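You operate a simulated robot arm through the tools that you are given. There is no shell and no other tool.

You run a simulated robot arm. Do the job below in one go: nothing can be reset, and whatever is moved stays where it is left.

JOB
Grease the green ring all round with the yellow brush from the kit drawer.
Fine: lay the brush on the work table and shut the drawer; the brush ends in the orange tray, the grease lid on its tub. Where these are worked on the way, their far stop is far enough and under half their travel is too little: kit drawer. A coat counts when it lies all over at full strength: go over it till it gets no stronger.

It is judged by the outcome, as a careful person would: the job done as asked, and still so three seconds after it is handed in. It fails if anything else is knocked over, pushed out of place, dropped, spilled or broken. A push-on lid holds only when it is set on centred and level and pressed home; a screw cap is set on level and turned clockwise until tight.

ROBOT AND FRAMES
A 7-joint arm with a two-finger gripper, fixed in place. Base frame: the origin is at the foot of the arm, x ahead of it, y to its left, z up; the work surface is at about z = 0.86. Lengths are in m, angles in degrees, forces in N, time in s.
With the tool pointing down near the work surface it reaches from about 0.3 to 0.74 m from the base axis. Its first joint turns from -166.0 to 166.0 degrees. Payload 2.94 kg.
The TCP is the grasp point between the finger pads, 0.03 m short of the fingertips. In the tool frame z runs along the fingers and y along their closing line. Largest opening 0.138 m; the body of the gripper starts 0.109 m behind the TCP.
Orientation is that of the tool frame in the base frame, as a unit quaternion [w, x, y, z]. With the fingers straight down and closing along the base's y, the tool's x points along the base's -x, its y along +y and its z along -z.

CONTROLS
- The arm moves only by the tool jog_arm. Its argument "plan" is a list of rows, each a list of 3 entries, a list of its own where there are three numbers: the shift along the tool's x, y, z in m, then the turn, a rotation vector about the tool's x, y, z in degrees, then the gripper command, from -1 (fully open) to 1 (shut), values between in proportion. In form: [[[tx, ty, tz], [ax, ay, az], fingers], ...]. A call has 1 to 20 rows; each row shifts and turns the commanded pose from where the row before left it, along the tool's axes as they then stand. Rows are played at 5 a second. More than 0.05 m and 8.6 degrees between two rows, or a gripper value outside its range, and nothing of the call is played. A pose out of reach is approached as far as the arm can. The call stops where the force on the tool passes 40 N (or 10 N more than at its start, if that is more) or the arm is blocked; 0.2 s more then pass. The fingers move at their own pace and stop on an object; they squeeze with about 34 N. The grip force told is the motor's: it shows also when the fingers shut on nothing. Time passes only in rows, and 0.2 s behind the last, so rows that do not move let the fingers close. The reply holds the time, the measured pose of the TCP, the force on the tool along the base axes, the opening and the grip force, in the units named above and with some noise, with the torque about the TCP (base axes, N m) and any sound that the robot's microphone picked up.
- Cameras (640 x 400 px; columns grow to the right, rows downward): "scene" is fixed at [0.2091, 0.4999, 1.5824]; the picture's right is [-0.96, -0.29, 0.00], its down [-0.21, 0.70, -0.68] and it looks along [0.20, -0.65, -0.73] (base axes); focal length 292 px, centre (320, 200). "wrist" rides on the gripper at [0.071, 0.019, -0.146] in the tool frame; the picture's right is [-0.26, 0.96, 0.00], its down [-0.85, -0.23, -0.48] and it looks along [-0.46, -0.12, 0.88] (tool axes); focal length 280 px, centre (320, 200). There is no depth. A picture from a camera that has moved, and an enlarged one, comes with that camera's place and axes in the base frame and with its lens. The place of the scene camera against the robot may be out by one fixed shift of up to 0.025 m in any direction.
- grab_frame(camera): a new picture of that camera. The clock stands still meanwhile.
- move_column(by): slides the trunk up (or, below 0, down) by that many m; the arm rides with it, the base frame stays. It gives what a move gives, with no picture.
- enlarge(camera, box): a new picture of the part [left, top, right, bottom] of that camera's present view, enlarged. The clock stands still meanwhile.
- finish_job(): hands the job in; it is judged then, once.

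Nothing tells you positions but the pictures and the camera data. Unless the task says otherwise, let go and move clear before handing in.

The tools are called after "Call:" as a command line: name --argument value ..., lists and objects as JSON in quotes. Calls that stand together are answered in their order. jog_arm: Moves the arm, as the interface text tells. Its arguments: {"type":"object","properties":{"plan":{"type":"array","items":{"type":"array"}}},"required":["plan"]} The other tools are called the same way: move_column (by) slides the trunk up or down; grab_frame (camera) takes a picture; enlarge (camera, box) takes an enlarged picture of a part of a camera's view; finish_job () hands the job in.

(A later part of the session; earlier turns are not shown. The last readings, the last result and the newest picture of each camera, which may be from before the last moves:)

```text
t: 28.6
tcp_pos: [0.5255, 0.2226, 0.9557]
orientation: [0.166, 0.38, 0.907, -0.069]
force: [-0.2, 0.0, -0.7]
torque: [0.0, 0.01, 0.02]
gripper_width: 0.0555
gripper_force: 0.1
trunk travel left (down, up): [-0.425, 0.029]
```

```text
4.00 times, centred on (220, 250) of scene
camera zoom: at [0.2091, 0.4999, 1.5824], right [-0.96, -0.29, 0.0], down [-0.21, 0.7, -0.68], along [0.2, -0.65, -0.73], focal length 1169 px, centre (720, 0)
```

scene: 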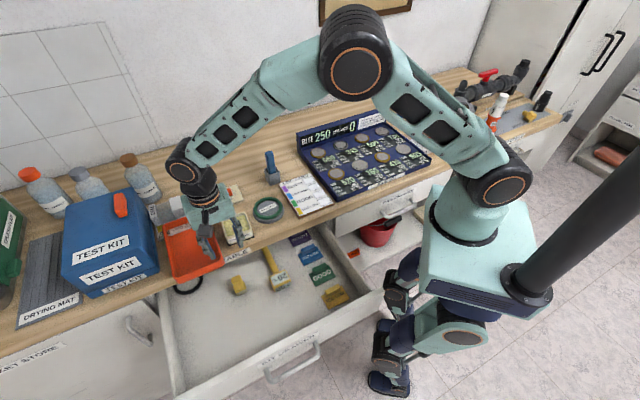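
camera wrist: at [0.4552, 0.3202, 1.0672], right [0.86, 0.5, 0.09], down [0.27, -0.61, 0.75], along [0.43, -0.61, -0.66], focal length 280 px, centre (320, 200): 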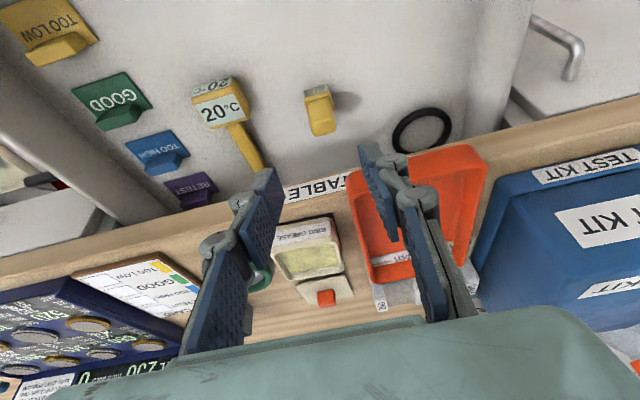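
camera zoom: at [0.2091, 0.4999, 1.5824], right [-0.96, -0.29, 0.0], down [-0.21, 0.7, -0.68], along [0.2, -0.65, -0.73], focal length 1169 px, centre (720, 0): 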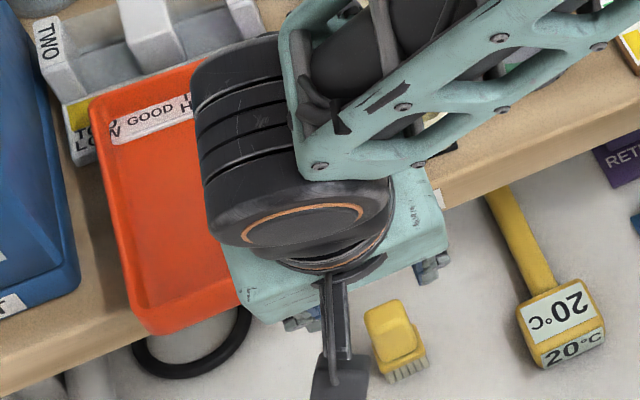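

The brush lines up with the tool axis. I'll advance along the axis most of the way and check again.

Call:
jog_arm --plan '[[[0.0011, 0, 0.03], [0, 0, 0], 0.2], [[0, 0, 0.03], [0, 0, 0], 0.2], [[0, 0, 0.03], [0, 0, 0], 0.2], [[0, 0, 0.03], [0, 0, 0], 0.2], [[0, 0, 0.03], [0, 0, 0], 0.2], [[0, 0, 0], [0, 0, 0], 0.2]]'

Call:
grab_frame --camera "wrist"

Call:
enlarge --camera "scene" --box '[160, 200, 280, 300]'

```text
t: 30.0
tcp_pos: [0.5647, 0.1833, 0.817]
orientation: [0.167, 0.379, 0.907, -0.068]
force: [-0.1, -1.0, -0.2]
torque: [-0.01, 0.0, -0.02]
gripper_width: 0.0555
gripper_force: 0.1
trunk travel left (down, up): [-0.425, 0.029]
```

```text
taken
camera wrist: at [0.4951, 0.2806, 0.9276], right [0.86, 0.5, 0.1], down [0.27, -0.61, 0.74], along [0.43, -0.61, -0.66], focal length 280 px, centre (320, 200)
```

wrist: 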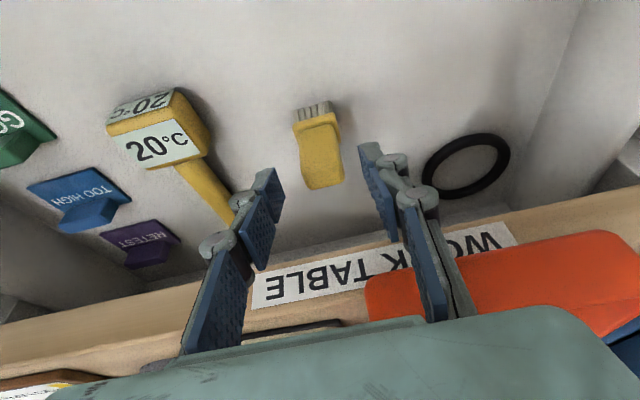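

```text
4.00 times, centred on (220, 250) of scene
camera zoom: at [0.2091, 0.4999, 1.5824], right [-0.96, -0.29, 0.0], down [-0.21, 0.7, -0.68], along [0.2, -0.65, -0.73], focal length 1169 px, centre (720, 0)
```

zoom: 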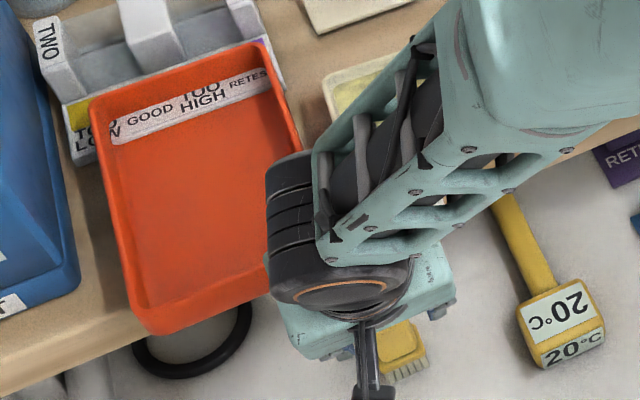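

Call:
jog_arm --plan '[[[0, 0, 0.025], [0, 0, 0], 0.2], [[0, 0, 0.025], [0, 0, 0], 0.2], [[0, 0, 0], [0, 0, 0], 0.2]]'

Call:
grab_frame --camera "wrist"

```text
t: 30.8
tcp_pos: [0.5745, 0.1731, 0.7702]
orientation: [0.166, 0.379, 0.908, -0.068]
force: [1.0, -0.6, 1.2]
torque: [0.05, 0.02, -0.01]
gripper_width: 0.0553
gripper_force: 0.0
trunk travel left (down, up): [-0.425, 0.029]
```

```text
taken
camera wrist: at [0.5045, 0.2709, 0.8807], right [0.86, 0.5, 0.1], down [0.27, -0.61, 0.74], along [0.43, -0.61, -0.66], focal length 280 px, centre (320, 200)
```

wrist: 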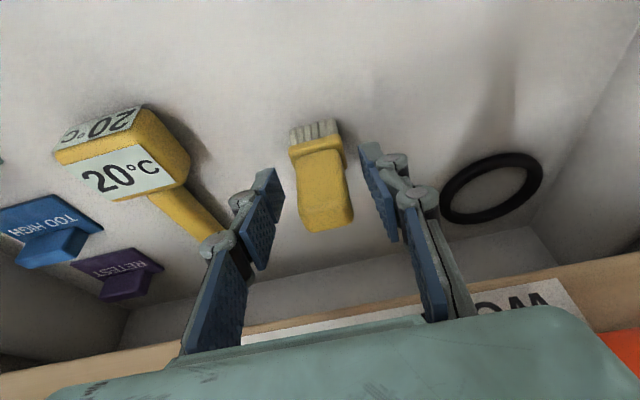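

The handle is centred between the fingers. I'll close on it.

Call:
jog_arm --plan '[[[0, 0, 0], [0, 0, 0], 0.5], [[0, 0, 0], [0, 0, 0], 1], [[0, 0, 0], [0, 0, 0], 1], [[0, 0, 0], [0, 0, 0], 1], [[0, 0, 0], [0, 0, 0], 1]]'

Call:
grab_frame --camera "wrist"

```text
t: 32.0
tcp_pos: [0.5752, 0.1735, 0.7709]
orientation: [0.167, 0.38, 0.907, -0.068]
force: [0.5, 0.3, 3.2]
torque: [-0.03, 0.02, 0.01]
gripper_width: 0.029
gripper_force: 34.1
trunk travel left (down, up): [-0.425, 0.029]
```

```text
taken
camera wrist: at [0.5044, 0.2709, 0.8813], right [0.86, 0.5, 0.1], down [0.27, -0.61, 0.74], along [0.43, -0.61, -0.66], focal length 280 px, centre (320, 200)
```

wrist: 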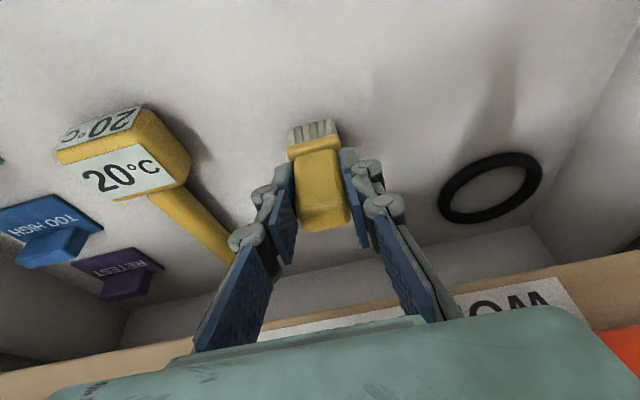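

The brush is held at 0.029 m width. I'll draw it out along the tool axis and lift it clear.

Call:
jog_arm --plan '[[[0, 0, -0.02], [0, 0, 0], 1], [[0, 0, -0.03], [0, 0, 0], 1], [[0, 0, -0.04], [0, 0, 0], 1], [[0, 0, -0.04], [0, 0, 0], 1], [[0, 0, -0.04], [0, 0, 0], 1], [[0, 0, -0.03], [0, 0, 0], 1], [[-0.0106, 0, -0.0281], [0, 0, 0], 1], [[-0.0106, 0, -0.0281], [0, 0, 0], 1], [[-0.0106, 0, -0.0281], [0, 0, 0], 1], [[0, 0, 0], [0, 0, 0], 1]]'

Call:
grab_frame --camera "wrist"

Call:
grab_frame --camera "scene"

```text
t: 34.2
tcp_pos: [0.5284, 0.2207, 1.0481]
orientation: [0.166, 0.379, 0.908, -0.068]
force: [0.1, 0.0, -0.4]
torque: [0.01, 0.03, -0.03]
gripper_width: 0.0285
gripper_force: 33.6
trunk travel left (down, up): [-0.425, 0.029]
```

```text
taken
camera wrist: at [0.4584, 0.3174, 1.1587], right [0.86, 0.5, 0.09], down [0.27, -0.61, 0.74], along [0.43, -0.61, -0.66], focal length 280 px, centre (320, 200)
```

wrist: 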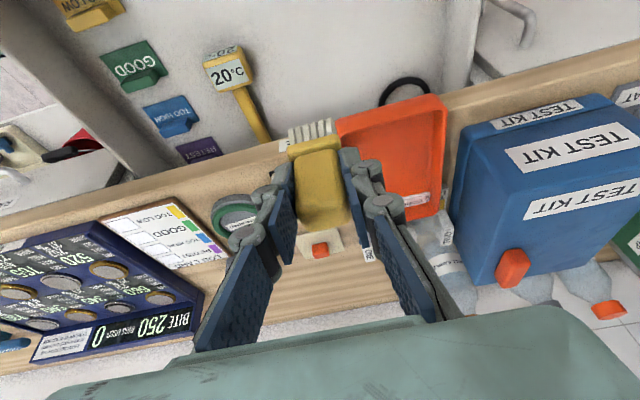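

```text
taken
```

scene: 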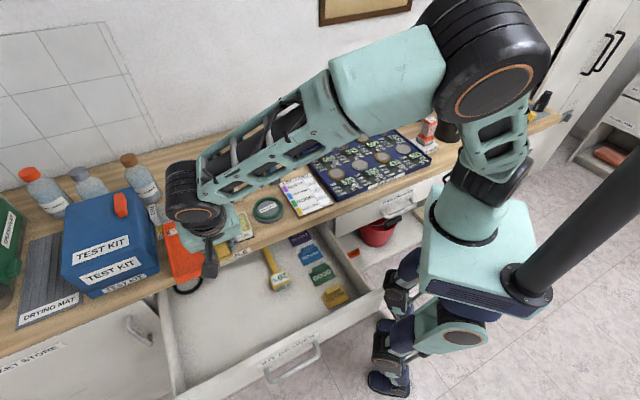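

The brush is out. I'll carry it over the open table area between the lid and the blue-handled tool.

Call:
jog_arm --plan '[[[-0.0377, -0.01875, 0.01425], [0, 0, 0], 1], [[-0.0377, -0.01875, 0.01425], [0, 0, 0], 1], [[-0.0377, -0.01875, 0.01425], [0, 0, 0], 1], [[-0.0377, -0.01875, 0.01425], [0, 0, 0], 1], [[-0.0377, -0.01875, 0.01425], [0, 0, 0], 1], [[-0.0377, -0.01875, 0.01425], [0, 0, 0], 1], [[-0.0377, -0.01875, 0.01425], [0, 0, 0], 1], [[-0.0377, -0.01875, 0.01425], [0, 0, 0], 1], [[0, 0, 0], [0, 0, 0], 1]]'

Call:
grab_frame --camera "wrist"

Call:
grab_frame --camera "scene"

```text
t: 36.2
tcp_pos: [0.6445, -0.1112, 1.0495]
orientation: [0.166, 0.38, 0.908, -0.068]
force: [-0.7, -0.1, 0.0]
torque: [0.0, 0.01, -0.01]
gripper_width: 0.0287
gripper_force: 34.2
trunk travel left (down, up): [-0.425, 0.029]
```

```text
taken
camera wrist: at [0.5749, -0.0137, 1.16], right [0.86, 0.5, 0.1], down [0.27, -0.61, 0.74], along [0.43, -0.61, -0.66], focal length 280 px, centre (320, 200)
```

wrist: 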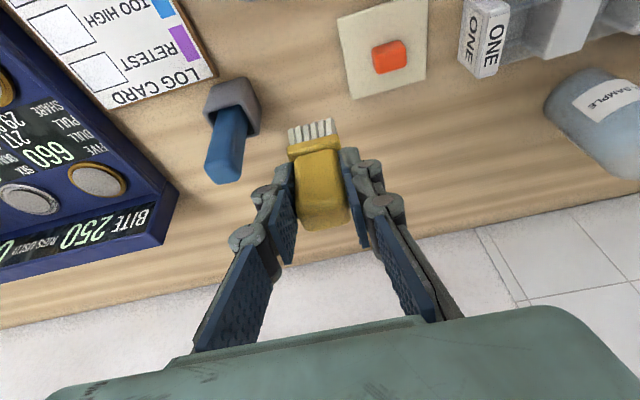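

```text
taken
```

scene: 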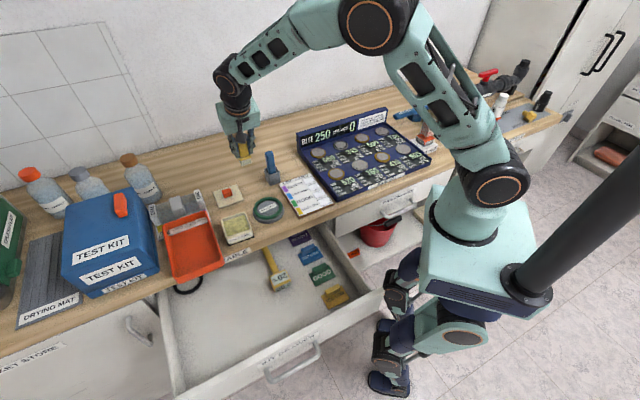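

The spot below is clear. I'll lower the brush gently until I feel the table.

Call:
jog_arm --plan '[[[0.0106, 0.005, 0.0281], [0, 0, 0], 1], [[0.0106, 0, 0.0281], [0, 0, 0], 1], [[0.0106, 0, 0.0281], [0, 0, 0], 1], [[0.0035, 0, 0.0094], [0, 0, 0], 1], [[0.0035, 0, 0.0094], [0, 0, 0], 1], [[0.0014, 0, 0.0037], [0, 0, 0], 1], [[0, 0, 0], [0, 0, 0], 1]]'

Call:
grab_frame --camera "wrist"

Call:
enlarge --camera "scene" --box '[190, 120, 310, 220]'

```text
t: 37.8
tcp_pos: [0.6497, -0.1076, 0.9322]
orientation: [0.167, 0.38, 0.907, -0.067]
force: [-0.8, 0.2, -0.2]
torque: [-0.01, -0.01, -0.02]
gripper_width: 0.029
gripper_force: 34.3
trunk travel left (down, up): [-0.425, 0.029]
```

```text
taken
camera wrist: at [0.5798, -0.0107, 1.0438], right [0.86, 0.5, 0.1], down [0.27, -0.61, 0.74], along [0.43, -0.61, -0.66], focal length 280 px, centre (320, 200)
```

wrist: 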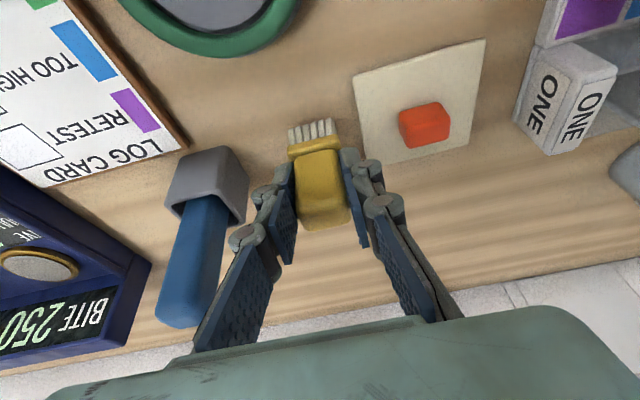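

```text
4.00 times, centred on (250, 170) of scene
camera zoom: at [0.2091, 0.4999, 1.5824], right [-0.96, -0.29, 0.0], down [-0.21, 0.7, -0.68], along [0.2, -0.65, -0.73], focal length 1169 px, centre (600, 320)
```

zoom: 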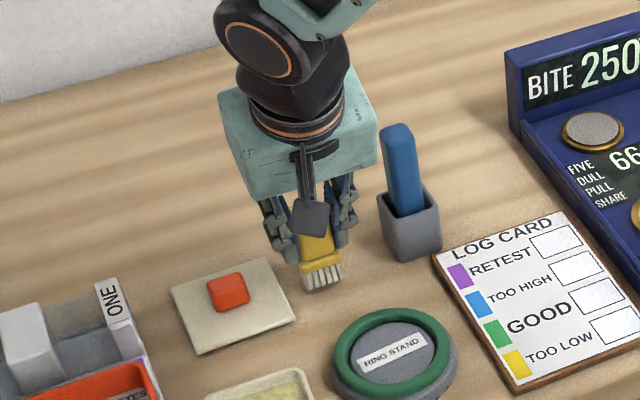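

Call:
jog_arm --plan '[[[0.0011, 0, 0.0028], [0, 0, 0], 1], [[0.0011, 0, 0.0028], [0, 0, 0], 1], [[0, 0, 0], [0, 0, 0], 1]]'

```text
t: 38.6
tcp_pos: [0.651, -0.1091, 0.9285]
orientation: [0.166, 0.379, 0.908, -0.067]
force: [-0.3, 0.1, 0.1]
torque: [0.0, 0.02, -0.01]
gripper_width: 0.0291
gripper_force: 34.4
trunk travel left (down, up): [-0.425, 0.029]
```

Call:
jog_arm --plan '[[[0.0007, 0, 0.0019], [0, 0, 0], 1], [[0.0007, 0, 0.0019], [0, 0, 0], 1], [[0, 0, 0], [0, 0, 0], 1]]'

```text
t: 39.4
tcp_pos: [0.6489, -0.1098, 0.9239]
orientation: [0.166, 0.38, 0.908, -0.069]
force: [0.3, -0.3, -0.4]
torque: [0.02, -0.01, 0.02]
gripper_width: 0.0291
gripper_force: 33.5
trunk travel left (down, up): [-0.425, 0.029]
```

Call:
jog_arm --plan '[[[0.0007, 0, 0.0019], [0, 0, 0], 1], [[0.0007, 0, 0.0019], [0, 0, 0], 1], [[0, 0, 0], [0, 0, 0], 1]]'

Call:
enlarge --camera "scene" --box '[230, 160, 290, 210]'

```text
t: 40.2
tcp_pos: [0.6492, -0.1075, 0.9213]
orientation: [0.167, 0.379, 0.907, -0.069]
force: [-1.3, 0.8, 2.8]
torque: [0.02, 0.09, -0.02]
gripper_width: 0.0289
gripper_force: 33.3
trunk travel left (down, up): [-0.425, 0.029]
```

```text
8.00 times, centred on (260, 185) of scene
camera zoom: at [0.2091, 0.4999, 1.5824], right [-0.96, -0.29, 0.0], down [-0.21, 0.7, -0.68], along [0.2, -0.65, -0.73], focal length 2338 px, centre (800, 320)
```

zoom: 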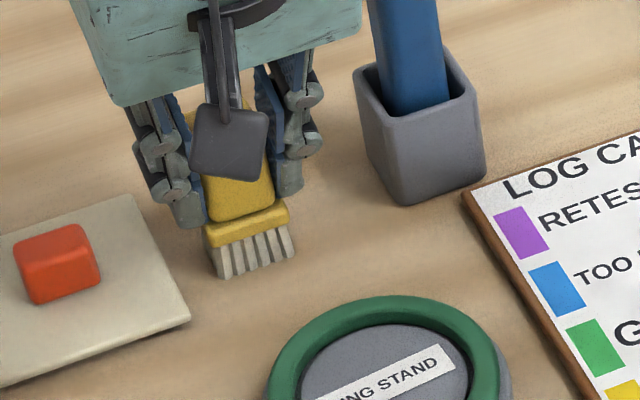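

Contact is felt (2.8 N). I'll open the fingers slightly and withdraw along the tool axis.

Call:
jog_arm --plan '[[[0, 0, 0], [0, 0, 0], 0.36], [[0, 0, 0], [0, 0, 0], 0.36], [[0, 0, 0], [0, 0, 0], 0.36]]'

Call:
enlarge --camera "scene" --box '[230, 160, 290, 210]'

Call:
grab_frame --camera "wrist"

```text
t: 41.0
tcp_pos: [0.6495, -0.1095, 0.9183]
orientation: [0.166, 0.38, 0.907, -0.069]
force: [-0.4, -0.2, -0.8]
torque: [0.01, 0.01, -0.02]
gripper_width: 0.0441
gripper_force: 0.1
trunk travel left (down, up): [-0.425, 0.029]
```

```text
8.00 times, centred on (260, 185) of scene
camera zoom: at [0.2091, 0.4999, 1.5824], right [-0.96, -0.29, 0.0], down [-0.21, 0.7, -0.68], along [0.2, -0.65, -0.73], focal length 2338 px, centre (800, 320)
```

zoom: 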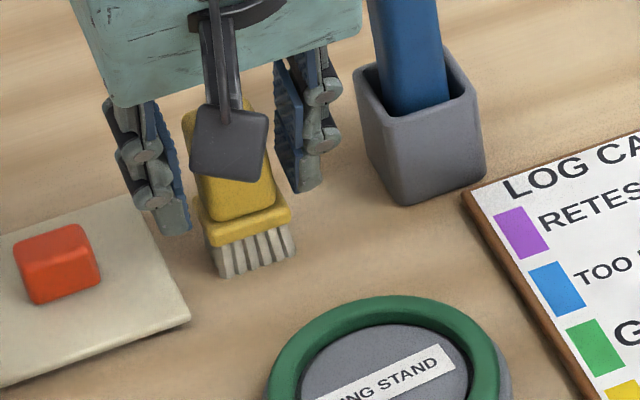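

```text
taken
camera wrist: at [0.5795, -0.0118, 1.0307], right [0.86, 0.5, 0.1], down [0.27, -0.61, 0.74], along [0.43, -0.61, -0.66], focal length 280 px, centre (320, 200)
```

wrist: 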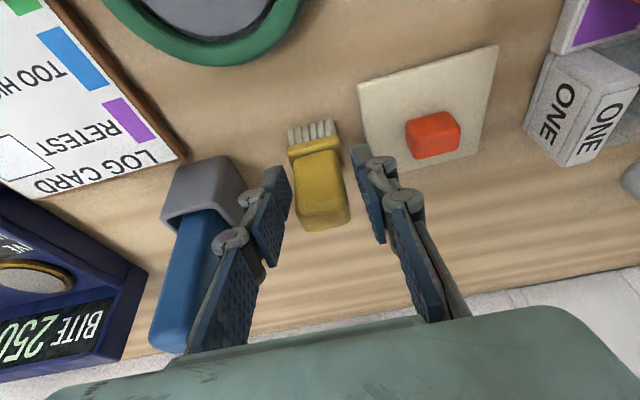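

The brush stands stably on the table. I'll rise, close the fingers, and move out in front of the drawer to push it shut.

Call:
jog_arm --plan '[[[-0.0071, 0, -0.0187], [0, 0, 0], 0.36], [[-0.0115, 0, -0.0304], [0, 0, 0], 0.36], [[-0.0115, 0, -0.0304], [0, 0, 0], 0.36], [[-0.0115, 0, -0.0304], [0, 0, 0], 0.36], [[0.0412, 0.0066, -0.0156], [0, 0, 0], 1], [[0.0412, 0.0066, -0.0156], [0, 0, 0], 1], [[0.0412, 0.0066, -0.0156], [0, 0, 0], 1], [[0.0412, 0.0066, -0.0156], [0, 0, 0], 1], [[0.0412, 0.0066, -0.0156], [0, 0, 0], 1], [[0.0412, 0.0066, -0.0156], [0, 0, 0], 1], [[0.0412, 0.0066, -0.0156], [0, 0, 0], 1], [[0.0412, 0.0066, -0.0156], [0, 0, 0], 1], [[0.0412, 0.0066, -0.0156], [0, 0, 0], 1], [[0.0412, 0.0066, -0.0156], [0, 0, 0], 1], [[0.0412, 0.0066, -0.0156], [0, 0, 0], 1], [[0.0412, 0.0066, -0.0156], [0, 0, 0], 1], [[0.0412, 0.0066, -0.0156], [0, 0, 0], 1], [[0, 0, 0], [0, 0, 0], 1]]'

Call:
grab_frame --camera "wrist"

Call:
grab_frame --camera "scene"

```text
t: 44.8
tcp_pos: [0.3073, 0.3583, 1.0379]
orientation: [0.166, 0.38, 0.907, -0.069]
force: [-0.6, 0.0, -0.1]
torque: [0.02, -0.01, -0.02]
gripper_width: 0.0001
gripper_force: 28.0
trunk travel left (down, up): [-0.425, 0.029]
```

```text
taken
camera wrist: at [0.2371, 0.4553, 1.148], right [0.86, 0.5, 0.1], down [0.27, -0.61, 0.75], along [0.43, -0.61, -0.66], focal length 280 px, centre (320, 200)
```

wrist: 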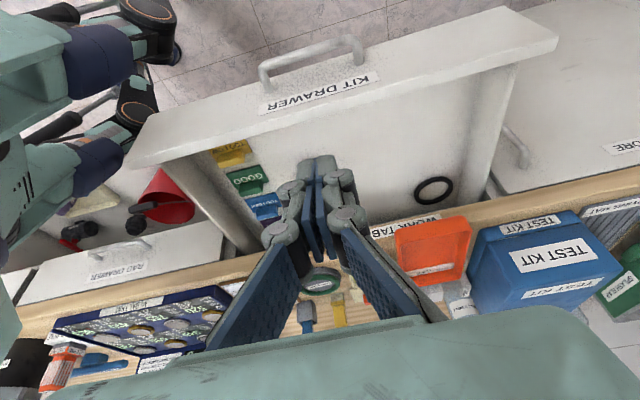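

```text
taken
```

scene: 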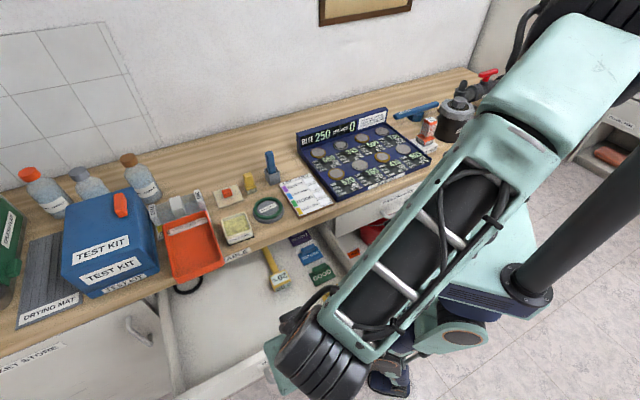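

The drawer front and handle are in view, and the brush stands safely on the table. I'll go down in front of the handle.

Call:
jog_arm --plan '[[[0.0234, 0, -0.0088], [0, 0, 0], 1], [[0.01446, 0, 0.03826], [0, 0, 0], 1], [[0.01446, 0, 0.03826], [0, 0, 0], 1], [[0.01446, 0, 0.03826], [0, 0, 0], 1], [[0.01446, 0, 0.03826], [0, 0, 0], 1], [[0.01446, 0, 0.03826], [0, 0, 0], 1], [[0.01446, 0, 0.03826], [0, 0, 0], 1], [[0.01446, 0, 0.03826], [0, 0, 0], 1], [[0, 0, 0], [0, 0, 0], 1]]'

Call:
grab_frame --camera "wrist"

Call:
grab_frame --camera "scene"

```text
t: 46.8
tcp_pos: [0.2891, 0.3761, 0.7459]
orientation: [0.167, 0.379, 0.908, -0.068]
force: [-0.3, 0.6, -0.6]
torque: [0.02, 0.03, 0.01]
gripper_width: 0.0002
gripper_force: 28.2
trunk travel left (down, up): [-0.425, 0.029]
```

```text
taken
camera wrist: at [0.2187, 0.4732, 0.858], right [0.86, 0.5, 0.1], down [0.27, -0.61, 0.74], along [0.43, -0.61, -0.66], focal length 280 px, centre (320, 200)
```

wrist: 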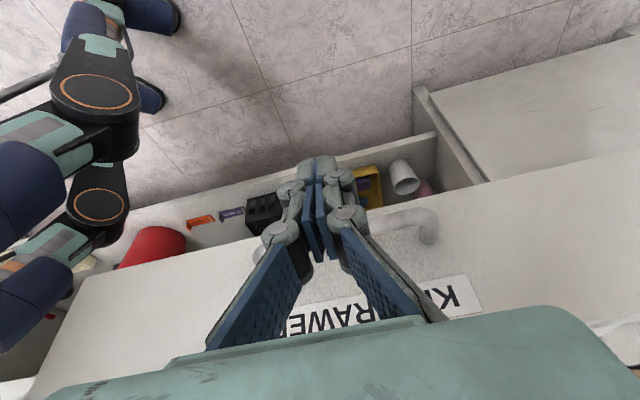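

```text
taken
```

scene: 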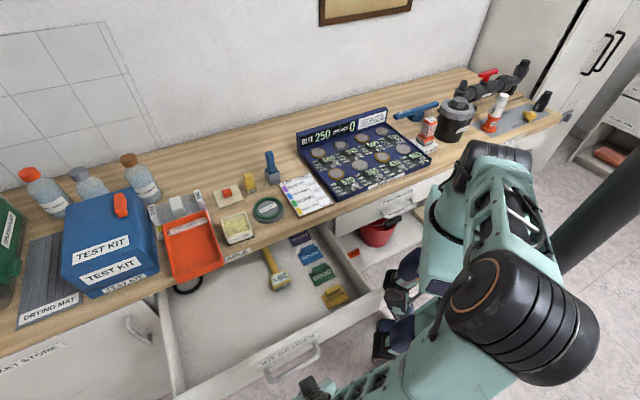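

The closed fingers are just outside the handle bar. I'll push inward at a moderate pace.

Call:
jog_arm --plan '[[[-0.01123, 0, 0.00424], [0, 0, 0], 1], [[-0.01123, 0, 0.00424], [0, 0, 0], 1], [[-0.01123, 0, 0.00424], [0, 0, 0], 1], [[-0.01123, 0, 0.00424], [0, 0, 0], 1], [[-0.01123, 0, 0.00424], [0, 0, 0], 1], [[-0.01123, 0, 0.00424], [0, 0, 0], 1], [[-0.01123, 0, 0.00424], [0, 0, 0], 1], [[-0.01123, 0, 0.00424], [0, 0, 0], 1], [[-0.01123, 0, 0.00424], [0, 0, 0], 1], [[-0.01123, 0, 0.00424], [0, 0, 0], 1], [[-0.01123, 0, 0.00424], [0, 0, 0], 1], [[-0.01123, 0, 0.00424], [0, 0, 0], 1], [[-0.01123, 0, 0.00424], [0, 0, 0], 1], [[-0.01123, 0, 0.00424], [0, 0, 0], 1], [[0, 0, 0], [0, 0, 0], 1]]'

Call:
grab_frame --camera "scene"

Call:
grab_frame --camera "wrist"

```text
t: 50.0
tcp_pos: [0.4094, 0.2576, 0.752]
orientation: [0.167, 0.38, 0.907, -0.069]
force: [-0.6, -0.5, -0.4]
torque: [0.0, 0.01, -0.02]
gripper_width: 0.0002
gripper_force: 28.0
trunk travel left (down, up): [-0.425, 0.029]
```

```text
taken
```

scene: 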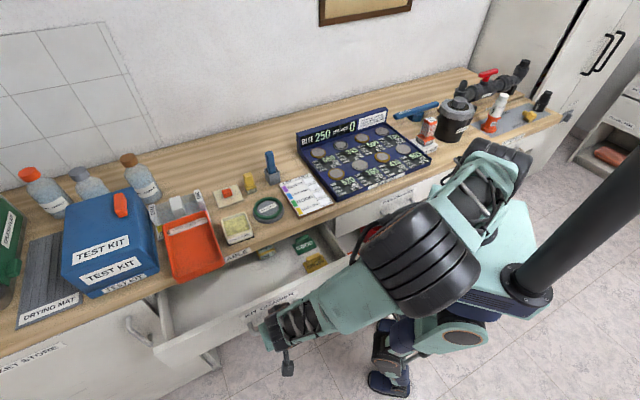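

```text
taken
camera wrist: at [0.3388, 0.3555, 0.864], right [0.86, 0.5, 0.1], down [0.27, -0.61, 0.75], along [0.43, -0.61, -0.66], focal length 280 px, centre (320, 200)
```

wrist: 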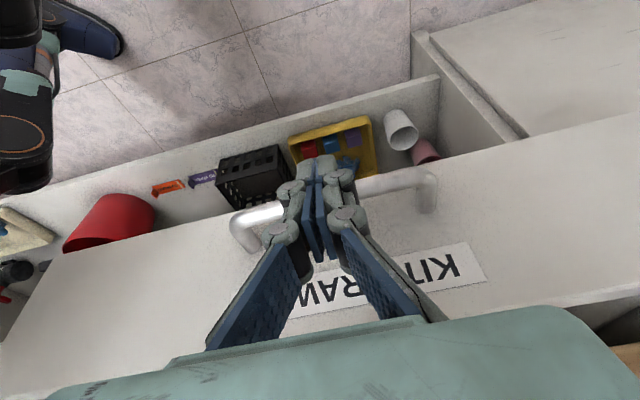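

The drawer is moving in. I'll continue, easing down slightly to hold the height.

Call:
jog_arm --plan '[[[-0.01108, 0, 0.0046], [0, 0, 0], 1], [[-0.01108, 0, 0.0046], [0, 0, 0], 1], [[-0.01108, 0, 0.0046], [0, 0, 0], 1], [[-0.01108, 0, 0.0046], [0, 0, 0], 1], [[-0.01108, 0, 0.0046], [0, 0, 0], 1], [[-0.01108, 0, 0.0046], [0, 0, 0], 1], [[-0.01108, 0, 0.0046], [0, 0, 0], 1], [[-0.01108, 0, 0.0046], [0, 0, 0], 1], [[-0.01108, 0, 0.0046], [0, 0, 0], 1], [[-0.01108, 0, 0.0046], [0, 0, 0], 1], [[-0.01108, 0, 0.0046], [0, 0, 0], 1], [[-0.01108, 0, 0.0046], [0, 0, 0], 1], [[0, 0, 0], [0, 0, 0], 1]]'

Call:
grab_frame --camera "scene"

```text
t: 52.8
tcp_pos: [0.5134, 0.155, 0.7479]
orientation: [0.166, 0.38, 0.907, -0.068]
force: [0.1, 0.2, 0.2]
torque: [-0.03, 0.02, -0.03]
gripper_width: 0.0002
gripper_force: 28.2
trunk travel left (down, up): [-0.425, 0.029]
```

```text
taken
```

scene: 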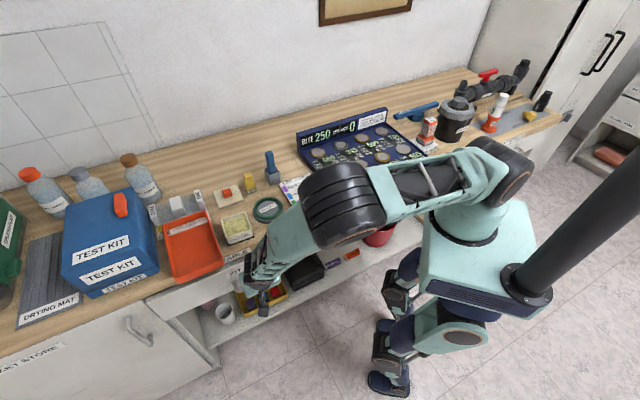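

Call:
jog_arm --plan '[[[-0.00554, 0, 0.0023], [0, 0, 0], 1], [[-0.00554, 0, 0.0023], [0, 0, 0], 1], [[-0.00554, 0, 0.0023], [0, 0, 0], 1], [[-0.00554, 0, 0.0023], [0, 0, 0], 1], [[-0.00554, 0, 0.0023], [0, 0, 0], 1], [[0, 0, 0], [0, 0, 0], 1]]'

Call:
enlarge --camera "scene" --box '[140, 200, 360, 350]'

Call:
grab_frame --camera "wrist"

```text
t: 54.2
tcp_pos: [0.5269, 0.1389, 0.7435]
orientation: [0.163, 0.378, 0.909, -0.068]
force: [-24.7, 22.5, 2.6]
torque: [0.13, 0.36, -0.1]
gripper_width: 0.006
gripper_force: 28.3
trunk travel left (down, up): [-0.425, 0.029]
```

```text
2.67 times, centred on (250, 275) of scene
camera zoom: at [0.2091, 0.4999, 1.5824], right [-0.96, -0.29, 0.0], down [-0.21, 0.7, -0.68], along [0.2, -0.65, -0.73], focal length 780 px, centre (507, 0)
```

zoom: 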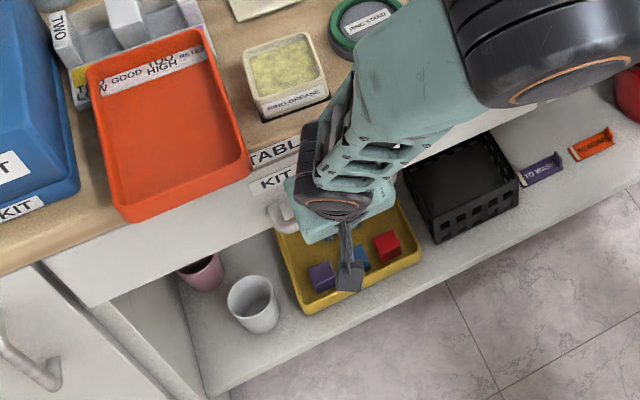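

```text
taken
camera wrist: at [0.4567, 0.2368, 0.8553], right [0.86, 0.51, 0.09], down [0.28, -0.61, 0.74], along [0.43, -0.61, -0.66], focal length 280 px, centre (320, 200)
```

wrist: 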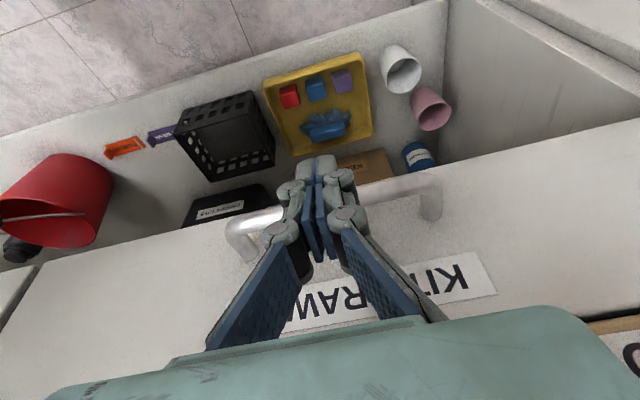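

The drawer has reached its closed stop at about 33 N. I'll back off, rise, level the tool and look down on the ring, tub, lid and brush.

Call:
jog_arm --plan '[[[0.0234, 0, -0.0089], [0, 0, 0], 1], [[0.0234, 0, -0.0089], [0, 0, 0], 1], [[-0.01414, 0, -0.0374], [0, 0, 0], 1], [[-0.01414, 0, -0.0374], [0, 0, 0], 1], [[-0.01414, 0, -0.0374], [0, 0, 0], 1], [[-0.01414, 0, -0.0374], [0, 0, 0], 1], [[-0.01414, 0, -0.0374], [0, 0, 0], 1], [[-0.01414, 0, -0.0374], [0, 0, 0], 1], [[-0.01414, 0, -0.0374], [0, 0, 0], 1], [[0, 0, 0], [0, 6.9, 0], 0], [[0, 0, 0], [0, 6.9, 0], 0], [[0, 0, 0], [0, 6.9, 0], -1], [[-0.038, -0.0233, -0.01], [0, 0, 0], -1], [[-0.038, -0.0233, -0.01], [0, 0, 0], -1], [[-0.038, -0.0233, -0.01], [0, 0, 0], -1], [[0, 0, 0], [0, 0, 0], -1]]'

Call:
grab_frame --camera "wrist"

Call:
grab_frame --camera "scene"

```text
t: 57.6
tcp_pos: [0.5251, 0.0392, 1.0589]
orientation: [0.0, 0.385, 0.923, 0.001]
force: [0.7, -1.0, 0.0]
torque: [0.0, 0.0, 0.02]
gripper_width: 0.138
gripper_force: 0.1
trunk travel left (down, up): [-0.425, 0.029]
```

```text
taken
camera wrist: at [0.4881, 0.1035, 1.2034], right [0.87, 0.49, 0.0], down [0.43, -0.77, 0.48], along [0.24, -0.41, -0.88], focal length 280 px, centre (320, 200)
```

wrist: 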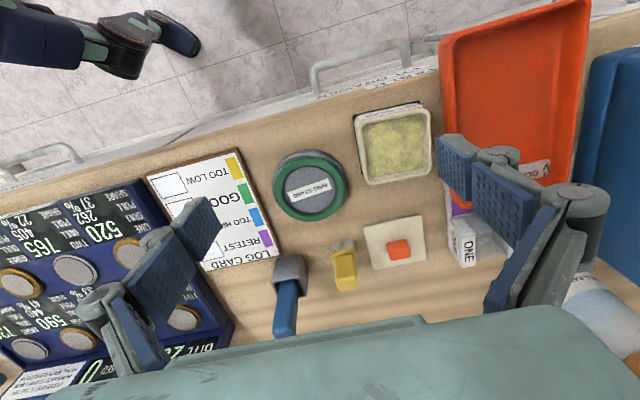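

```text
taken
```

scene: 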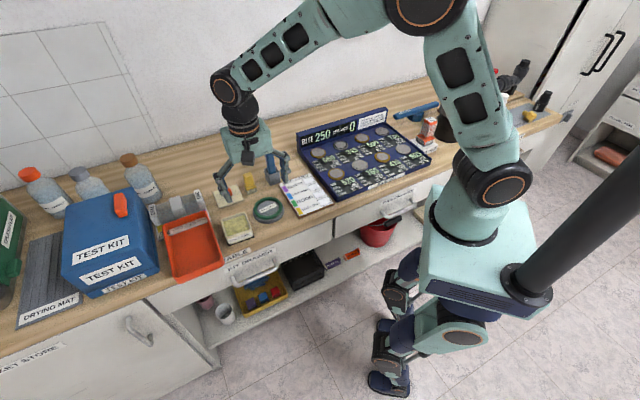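

Call:
enlarge --camera "wrist" --box '[260, 130, 360, 230]'

Call:
enlarge --camera "wrist" --box '[320, 80, 460, 290]'

Call:
enlarge --camera "scene" --box '[215, 180, 305, 255]'

```text
4.00 times, centred on (310, 180) of wrist
camera zoom: at [0.4881, 0.1035, 1.2034], right [0.87, 0.49, 0.0], down [0.43, -0.77, 0.48], along [0.24, -0.41, -0.88], focal length 1122 px, centre (360, 280)
```

zoom: 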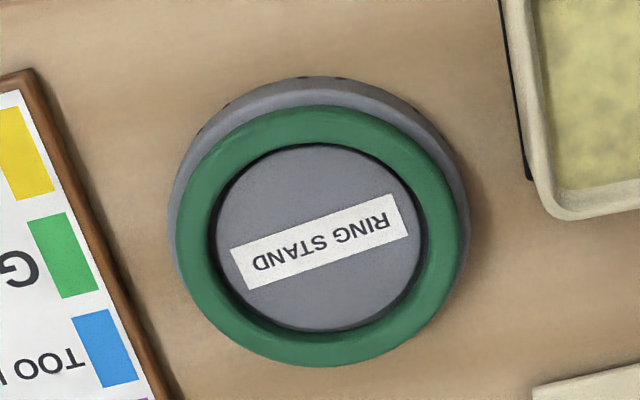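

```text
1.90 times, centred on (390, 185) of wrist
camera zoom: at [0.4881, 0.1035, 1.2034], right [0.87, 0.49, 0.0], down [0.43, -0.77, 0.48], along [0.24, -0.41, -0.88], focal length 534 px, centre (187, 229)
```

zoom: 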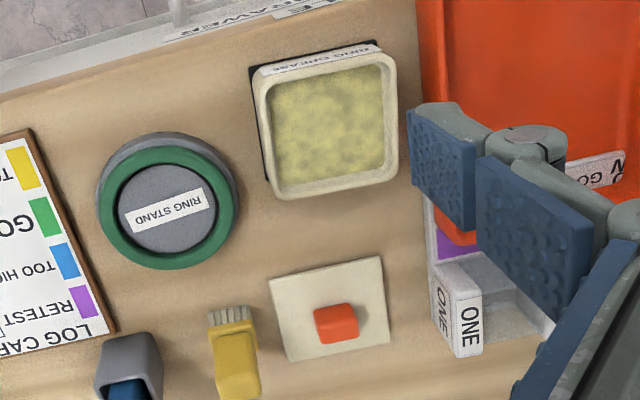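

```text
5.33 times, centred on (260, 218) of scene
camera zoom: at [0.2091, 0.4999, 1.5824], right [-0.96, -0.29, 0.0], down [-0.21, 0.7, -0.68], along [0.2, -0.65, -0.73], focal length 1559 px, centre (640, 107)
```

zoom: 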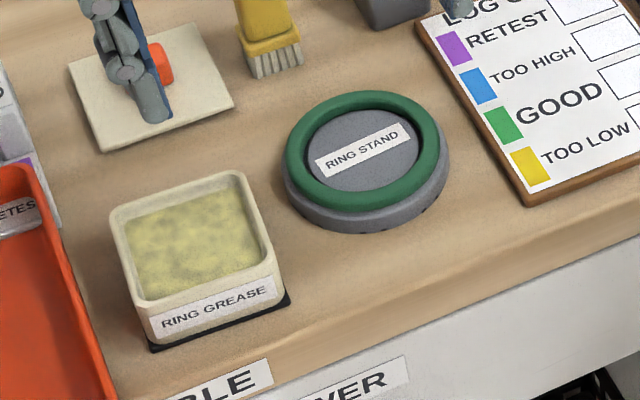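

Ring centre is about (0.5525, -0.037) with a mid radius of 0.038; tub centre about (0.606, 0.0615). Now I'll look closely at the brush to regrasp it with the tool vertical.

Call:
enlarge --camera "wrist" --box '[310, 220, 380, 310]'

Call:
enlarge --camera "scene" --box '[215, 150, 295, 210]'

```text
4.44 times, centred on (345, 265) of wrist
camera zoom: at [0.4881, 0.1035, 1.2034], right [0.87, 0.49, 0.0], down [0.43, -0.77, 0.48], along [0.24, -0.41, -0.88], focal length 1246 px, centre (209, -89)
```

zoom: 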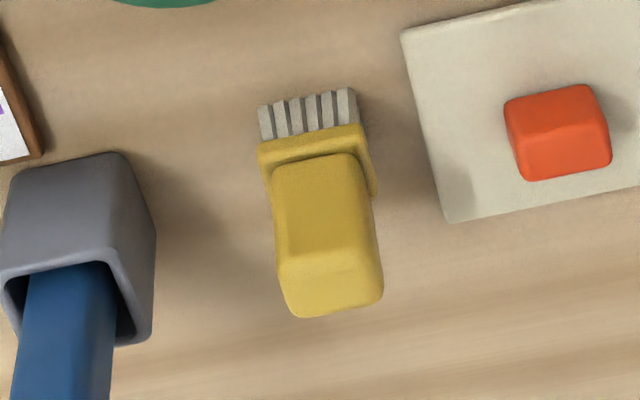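

```text
6.67 times, centred on (255, 180) of scene
camera zoom: at [0.2091, 0.4999, 1.5824], right [-0.96, -0.29, 0.0], down [-0.21, 0.7, -0.68], along [0.2, -0.65, -0.73], focal length 1949 px, centre (753, 333)
```

zoom: 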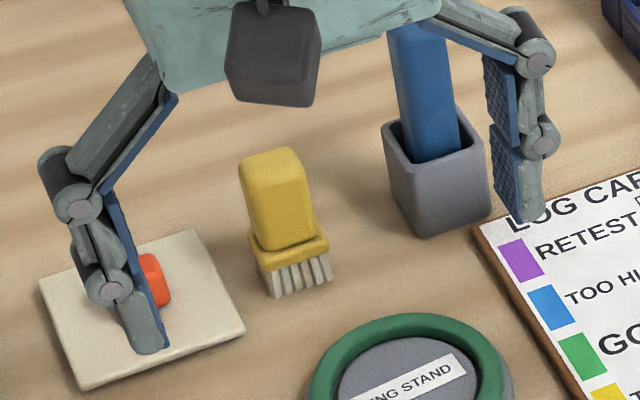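

The brush axis is at about (0.652, -0.112). I'll move above it with a vertical tool and a moderate finger opening.

Call:
jog_arm --plan '[[[-0.03935, -0.0032, 0], [0, 0, 0], 0.2], [[-0.03935, -0.0032, 0], [0, 0, 0], 0.2], [[-0.03935, -0.0032, 0], [0, 0, 0], 0.2], [[-0.03935, -0.0032, 0], [0, 0, 0], 0.2], [[-0.03935, -0.0032, 0], [0, 0, 0], 0.2], [[0, 0, 0.03], [0, 0, 0], 0.2], [[0, 0, 0.03], [0, 0, 0], 0.2], [[0, 0, 0], [0, 0, 0], 0.2]]'

Call:
grab_frame --camera "wrist"

Call:
enlarge --camera "scene" --box '[215, 140, 295, 210]'

```text
t: 59.4
tcp_pos: [0.6504, -0.1119, 0.9974]
orientation: [0.0, 0.386, 0.922, 0.001]
force: [-0.3, 0.6, 0.2]
torque: [0.0, 0.01, 0.0]
gripper_width: 0.0552
gripper_force: 0.0
trunk travel left (down, up): [-0.425, 0.029]
```

```text
taken
camera wrist: at [0.6138, -0.0477, 1.1427], right [0.87, 0.49, 0.0], down [0.43, -0.77, 0.48], along [0.24, -0.41, -0.88], focal length 280 px, centre (320, 200)
```

wrist: 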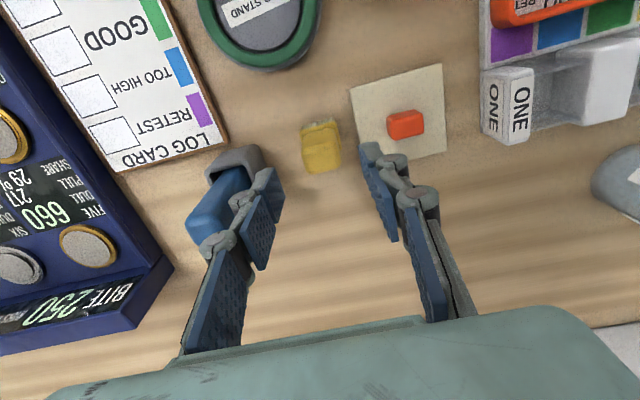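

```text
5.71 times, centred on (255, 175) of scene
camera zoom: at [0.2091, 0.4999, 1.5824], right [-0.96, -0.29, 0.0], down [-0.21, 0.7, -0.68], along [0.2, -0.65, -0.73], focal length 1670 px, centre (691, 343)
```

zoom: 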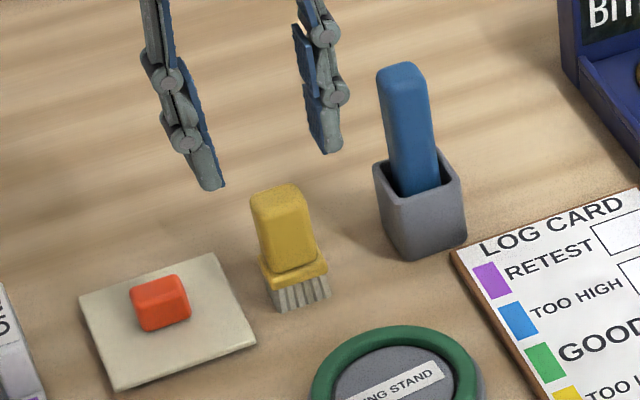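

Call:
jog_arm --plan '[[[0, 0, 0.02], [0, 0, 0], 0.2], [[0, 0, 0.02], [0, 0, 0], 0.2], [[0, 0, 0.01], [0, 0, 0], 0.2], [[0, 0, 0], [0, 0, 0], 0.2]]'

Call:
grab_frame --camera "wrist"

Call:
enlarge --camera "scene" --box '[215, 140, 295, 210]'

```text
t: 60.4
tcp_pos: [0.6536, -0.114, 0.9467]
orientation: [0.0, 0.387, 0.922, 0.0]
force: [0.2, -0.1, 0.5]
torque: [0.0, 0.02, 0.0]
gripper_width: 0.0551
gripper_force: 0.1
trunk travel left (down, up): [-0.425, 0.029]
```

```text
taken
camera wrist: at [0.6161, -0.0491, 1.0914], right [0.87, 0.49, 0.0], down [0.43, -0.77, 0.48], along [0.24, -0.41, -0.88], focal length 280 px, centre (320, 200)
```

wrist: 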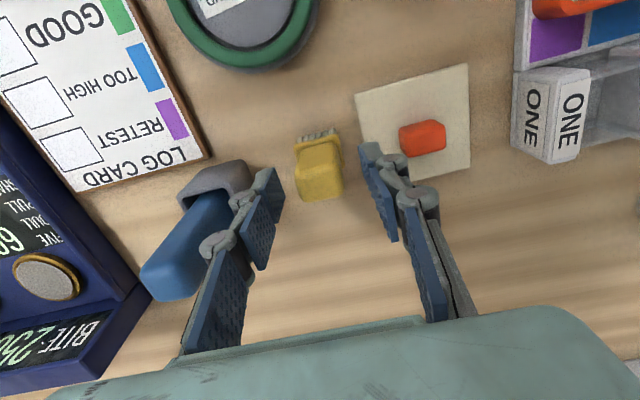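

```text
5.71 times, centred on (255, 175) of scene
camera zoom: at [0.2091, 0.4999, 1.5824], right [-0.96, -0.29, 0.0], down [-0.21, 0.7, -0.68], along [0.2, -0.65, -0.73], focal length 1670 px, centre (691, 343)
```

zoom: 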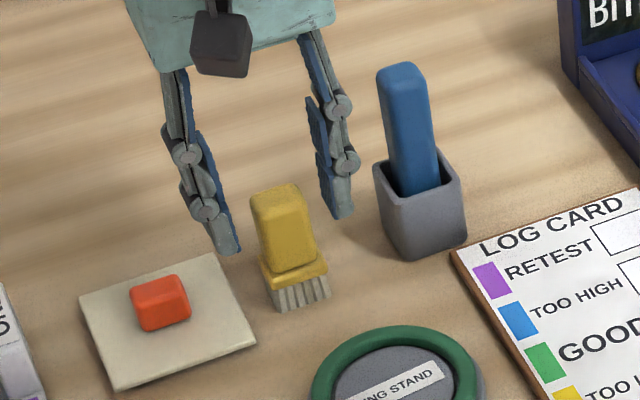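

Call:
jog_arm --plan '[[[0, 0, 0.013], [0, 0, 0], 0.2], [[0, 0, 0.0127], [0, 0, 0], 0.2], [[0, 0, 0], [0, 0, 0], 0.2], [[0, 0, 0], [0, 0, 0], 0.6], [[0, 0, 0], [0, 0, 0], 1], [[0, 0, 0], [0, 0, 0], 1], [[0, 0, 0], [0, 0, 0], 1]]'

Call:
grab_frame --camera "wrist"

Call:
enlarge --camera "scene" --box '[215, 140, 295, 210]'

```text
t: 62.0
tcp_pos: [0.6527, -0.1128, 0.9212]
orientation: [0.001, 0.386, 0.923, 0.001]
force: [-0.4, -0.4, -0.7]
torque: [0.0, 0.02, -0.01]
gripper_width: 0.0288
gripper_force: 34.0
trunk travel left (down, up): [-0.425, 0.029]
```

```text
taken
camera wrist: at [0.6156, -0.0494, 1.0663], right [0.87, 0.49, 0.0], down [0.43, -0.77, 0.48], along [0.24, -0.41, -0.88], focal length 280 px, centre (320, 200)
```

wrist: 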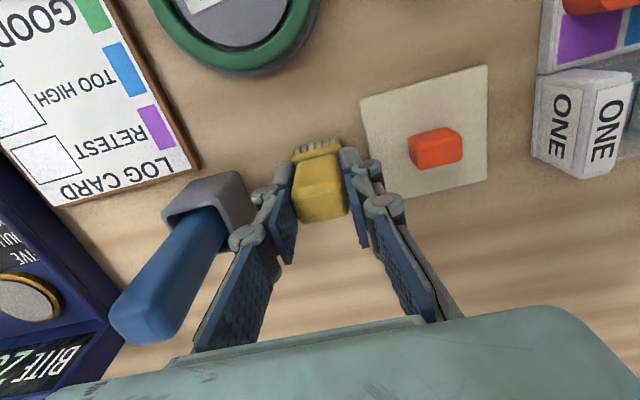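

```text
5.71 times, centred on (255, 175) of scene
camera zoom: at [0.2091, 0.4999, 1.5824], right [-0.96, -0.29, 0.0], down [-0.21, 0.7, -0.68], along [0.2, -0.65, -0.73], focal length 1670 px, centre (691, 343)
```

zoom: 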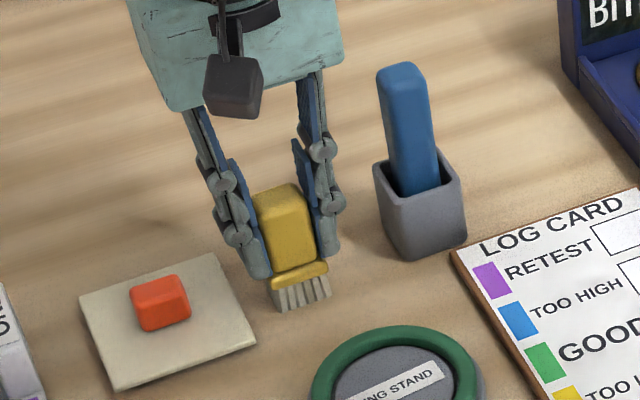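

The brush is gripped with the tool vertical. I'll lift it and carry it above the grease tub.

Call:
jog_arm --plan '[[[0, 0, -0.04], [0, 0, 0], 1], [[0, 0, -0.045], [0, 0, 0], 1], [[0.0392, 0.0223, 0], [0, 0, 0], 1], [[0.0392, 0.0223, 0], [0, 0, 0], 1], [[0.0392, 0.0223, 0], [0, 0, 0], 1], [[0.0392, 0.0223, 0], [0, 0, 0], 1], [[0, 0, 0], [0, 0, 0], 1]]'

Call:
grab_frame --camera "wrist"

Call:
enlarge --camera "scene" --box '[190, 160, 310, 260]'

```text
t: 63.6
tcp_pos: [0.6039, 0.0617, 1.0067]
orientation: [0.001, 0.386, 0.922, 0.001]
force: [-1.2, 0.9, -0.7]
torque: [-0.01, -0.02, -0.01]
gripper_width: 0.0289
gripper_force: 33.5
trunk travel left (down, up): [-0.425, 0.029]
```

```text
taken
camera wrist: at [0.5663, 0.1258, 1.1523], right [0.87, 0.49, 0.0], down [0.43, -0.77, 0.48], along [0.24, -0.41, -0.88], focal length 280 px, centre (320, 200)
```

wrist: 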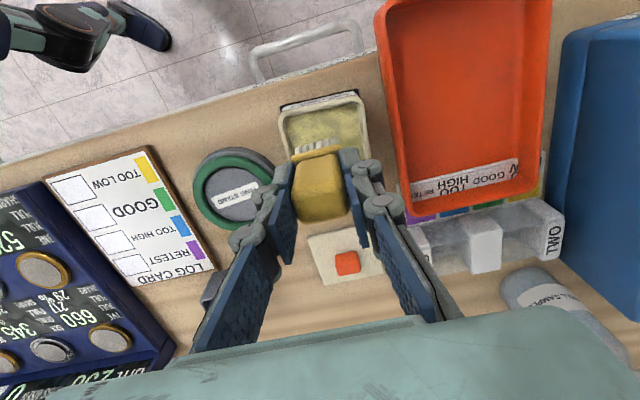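

```text
4.00 times, centred on (250, 210) of scene
camera zoom: at [0.2091, 0.4999, 1.5824], right [-0.96, -0.29, 0.0], down [-0.21, 0.7, -0.68], along [0.2, -0.65, -0.73], focal length 1169 px, centre (600, 160)
```

zoom: 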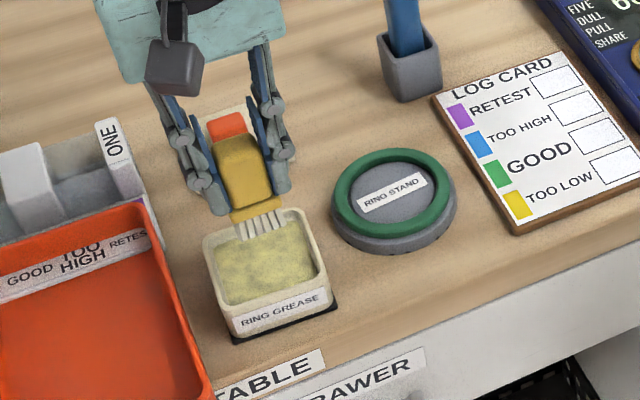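

The brush is centred over the tub opening. I'll lower it into the grease in small steps, watching the force.

Call:
jog_arm --plan '[[[0, 0, 0.03], [0, 0, 0], 1], [[0, 0, 0.02], [0, 0, 0], 1], [[0, 0, 0.006], [0, 0, 0], 1], [[0, 0, 0], [0, 0, 0], 1]]'

Call:
enlarge --camera "scene" --box '[205, 185, 275, 245]'

Call:
grab_frame --camera "wrist"

```text
t: 64.6
tcp_pos: [0.6052, 0.0625, 0.9509]
orientation: [0.002, 0.386, 0.922, 0.001]
force: [0.5, -0.1, 4.9]
torque: [-0.04, 0.06, -0.01]
gripper_width: 0.0285
gripper_force: 33.7
trunk travel left (down, up): [-0.425, 0.029]
```

```text
6.67 times, centred on (240, 215) of scene
camera zoom: at [0.2091, 0.4999, 1.5824], right [-0.96, -0.29, 0.0], down [-0.21, 0.7, -0.68], along [0.2, -0.65, -0.73], focal length 1949 px, centre (853, 100)
```

zoom: 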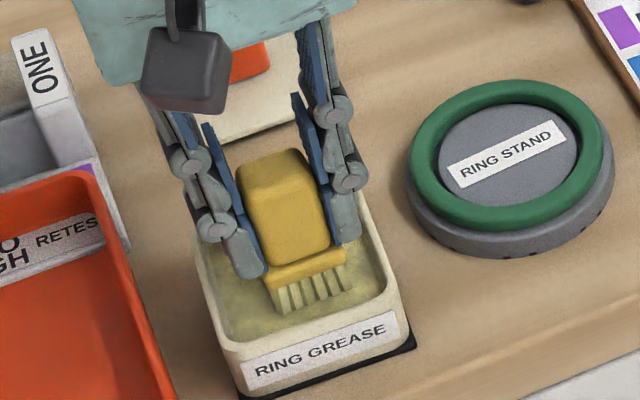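

```text
taken
camera wrist: at [0.5671, 0.1261, 1.0961], right [0.87, 0.49, 0.0], down [0.43, -0.77, 0.48], along [0.24, -0.41, -0.88], focal length 280 px, centre (320, 200)
```

wrist: 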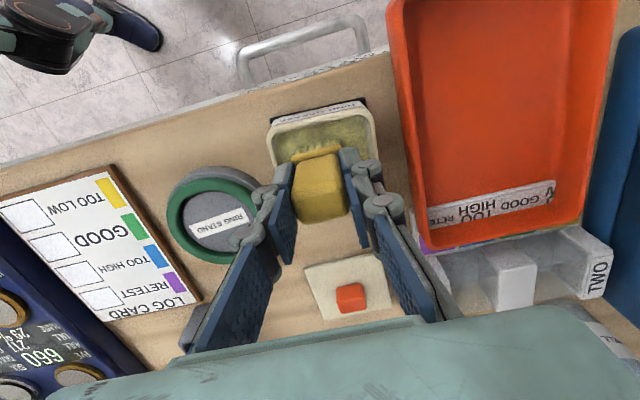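

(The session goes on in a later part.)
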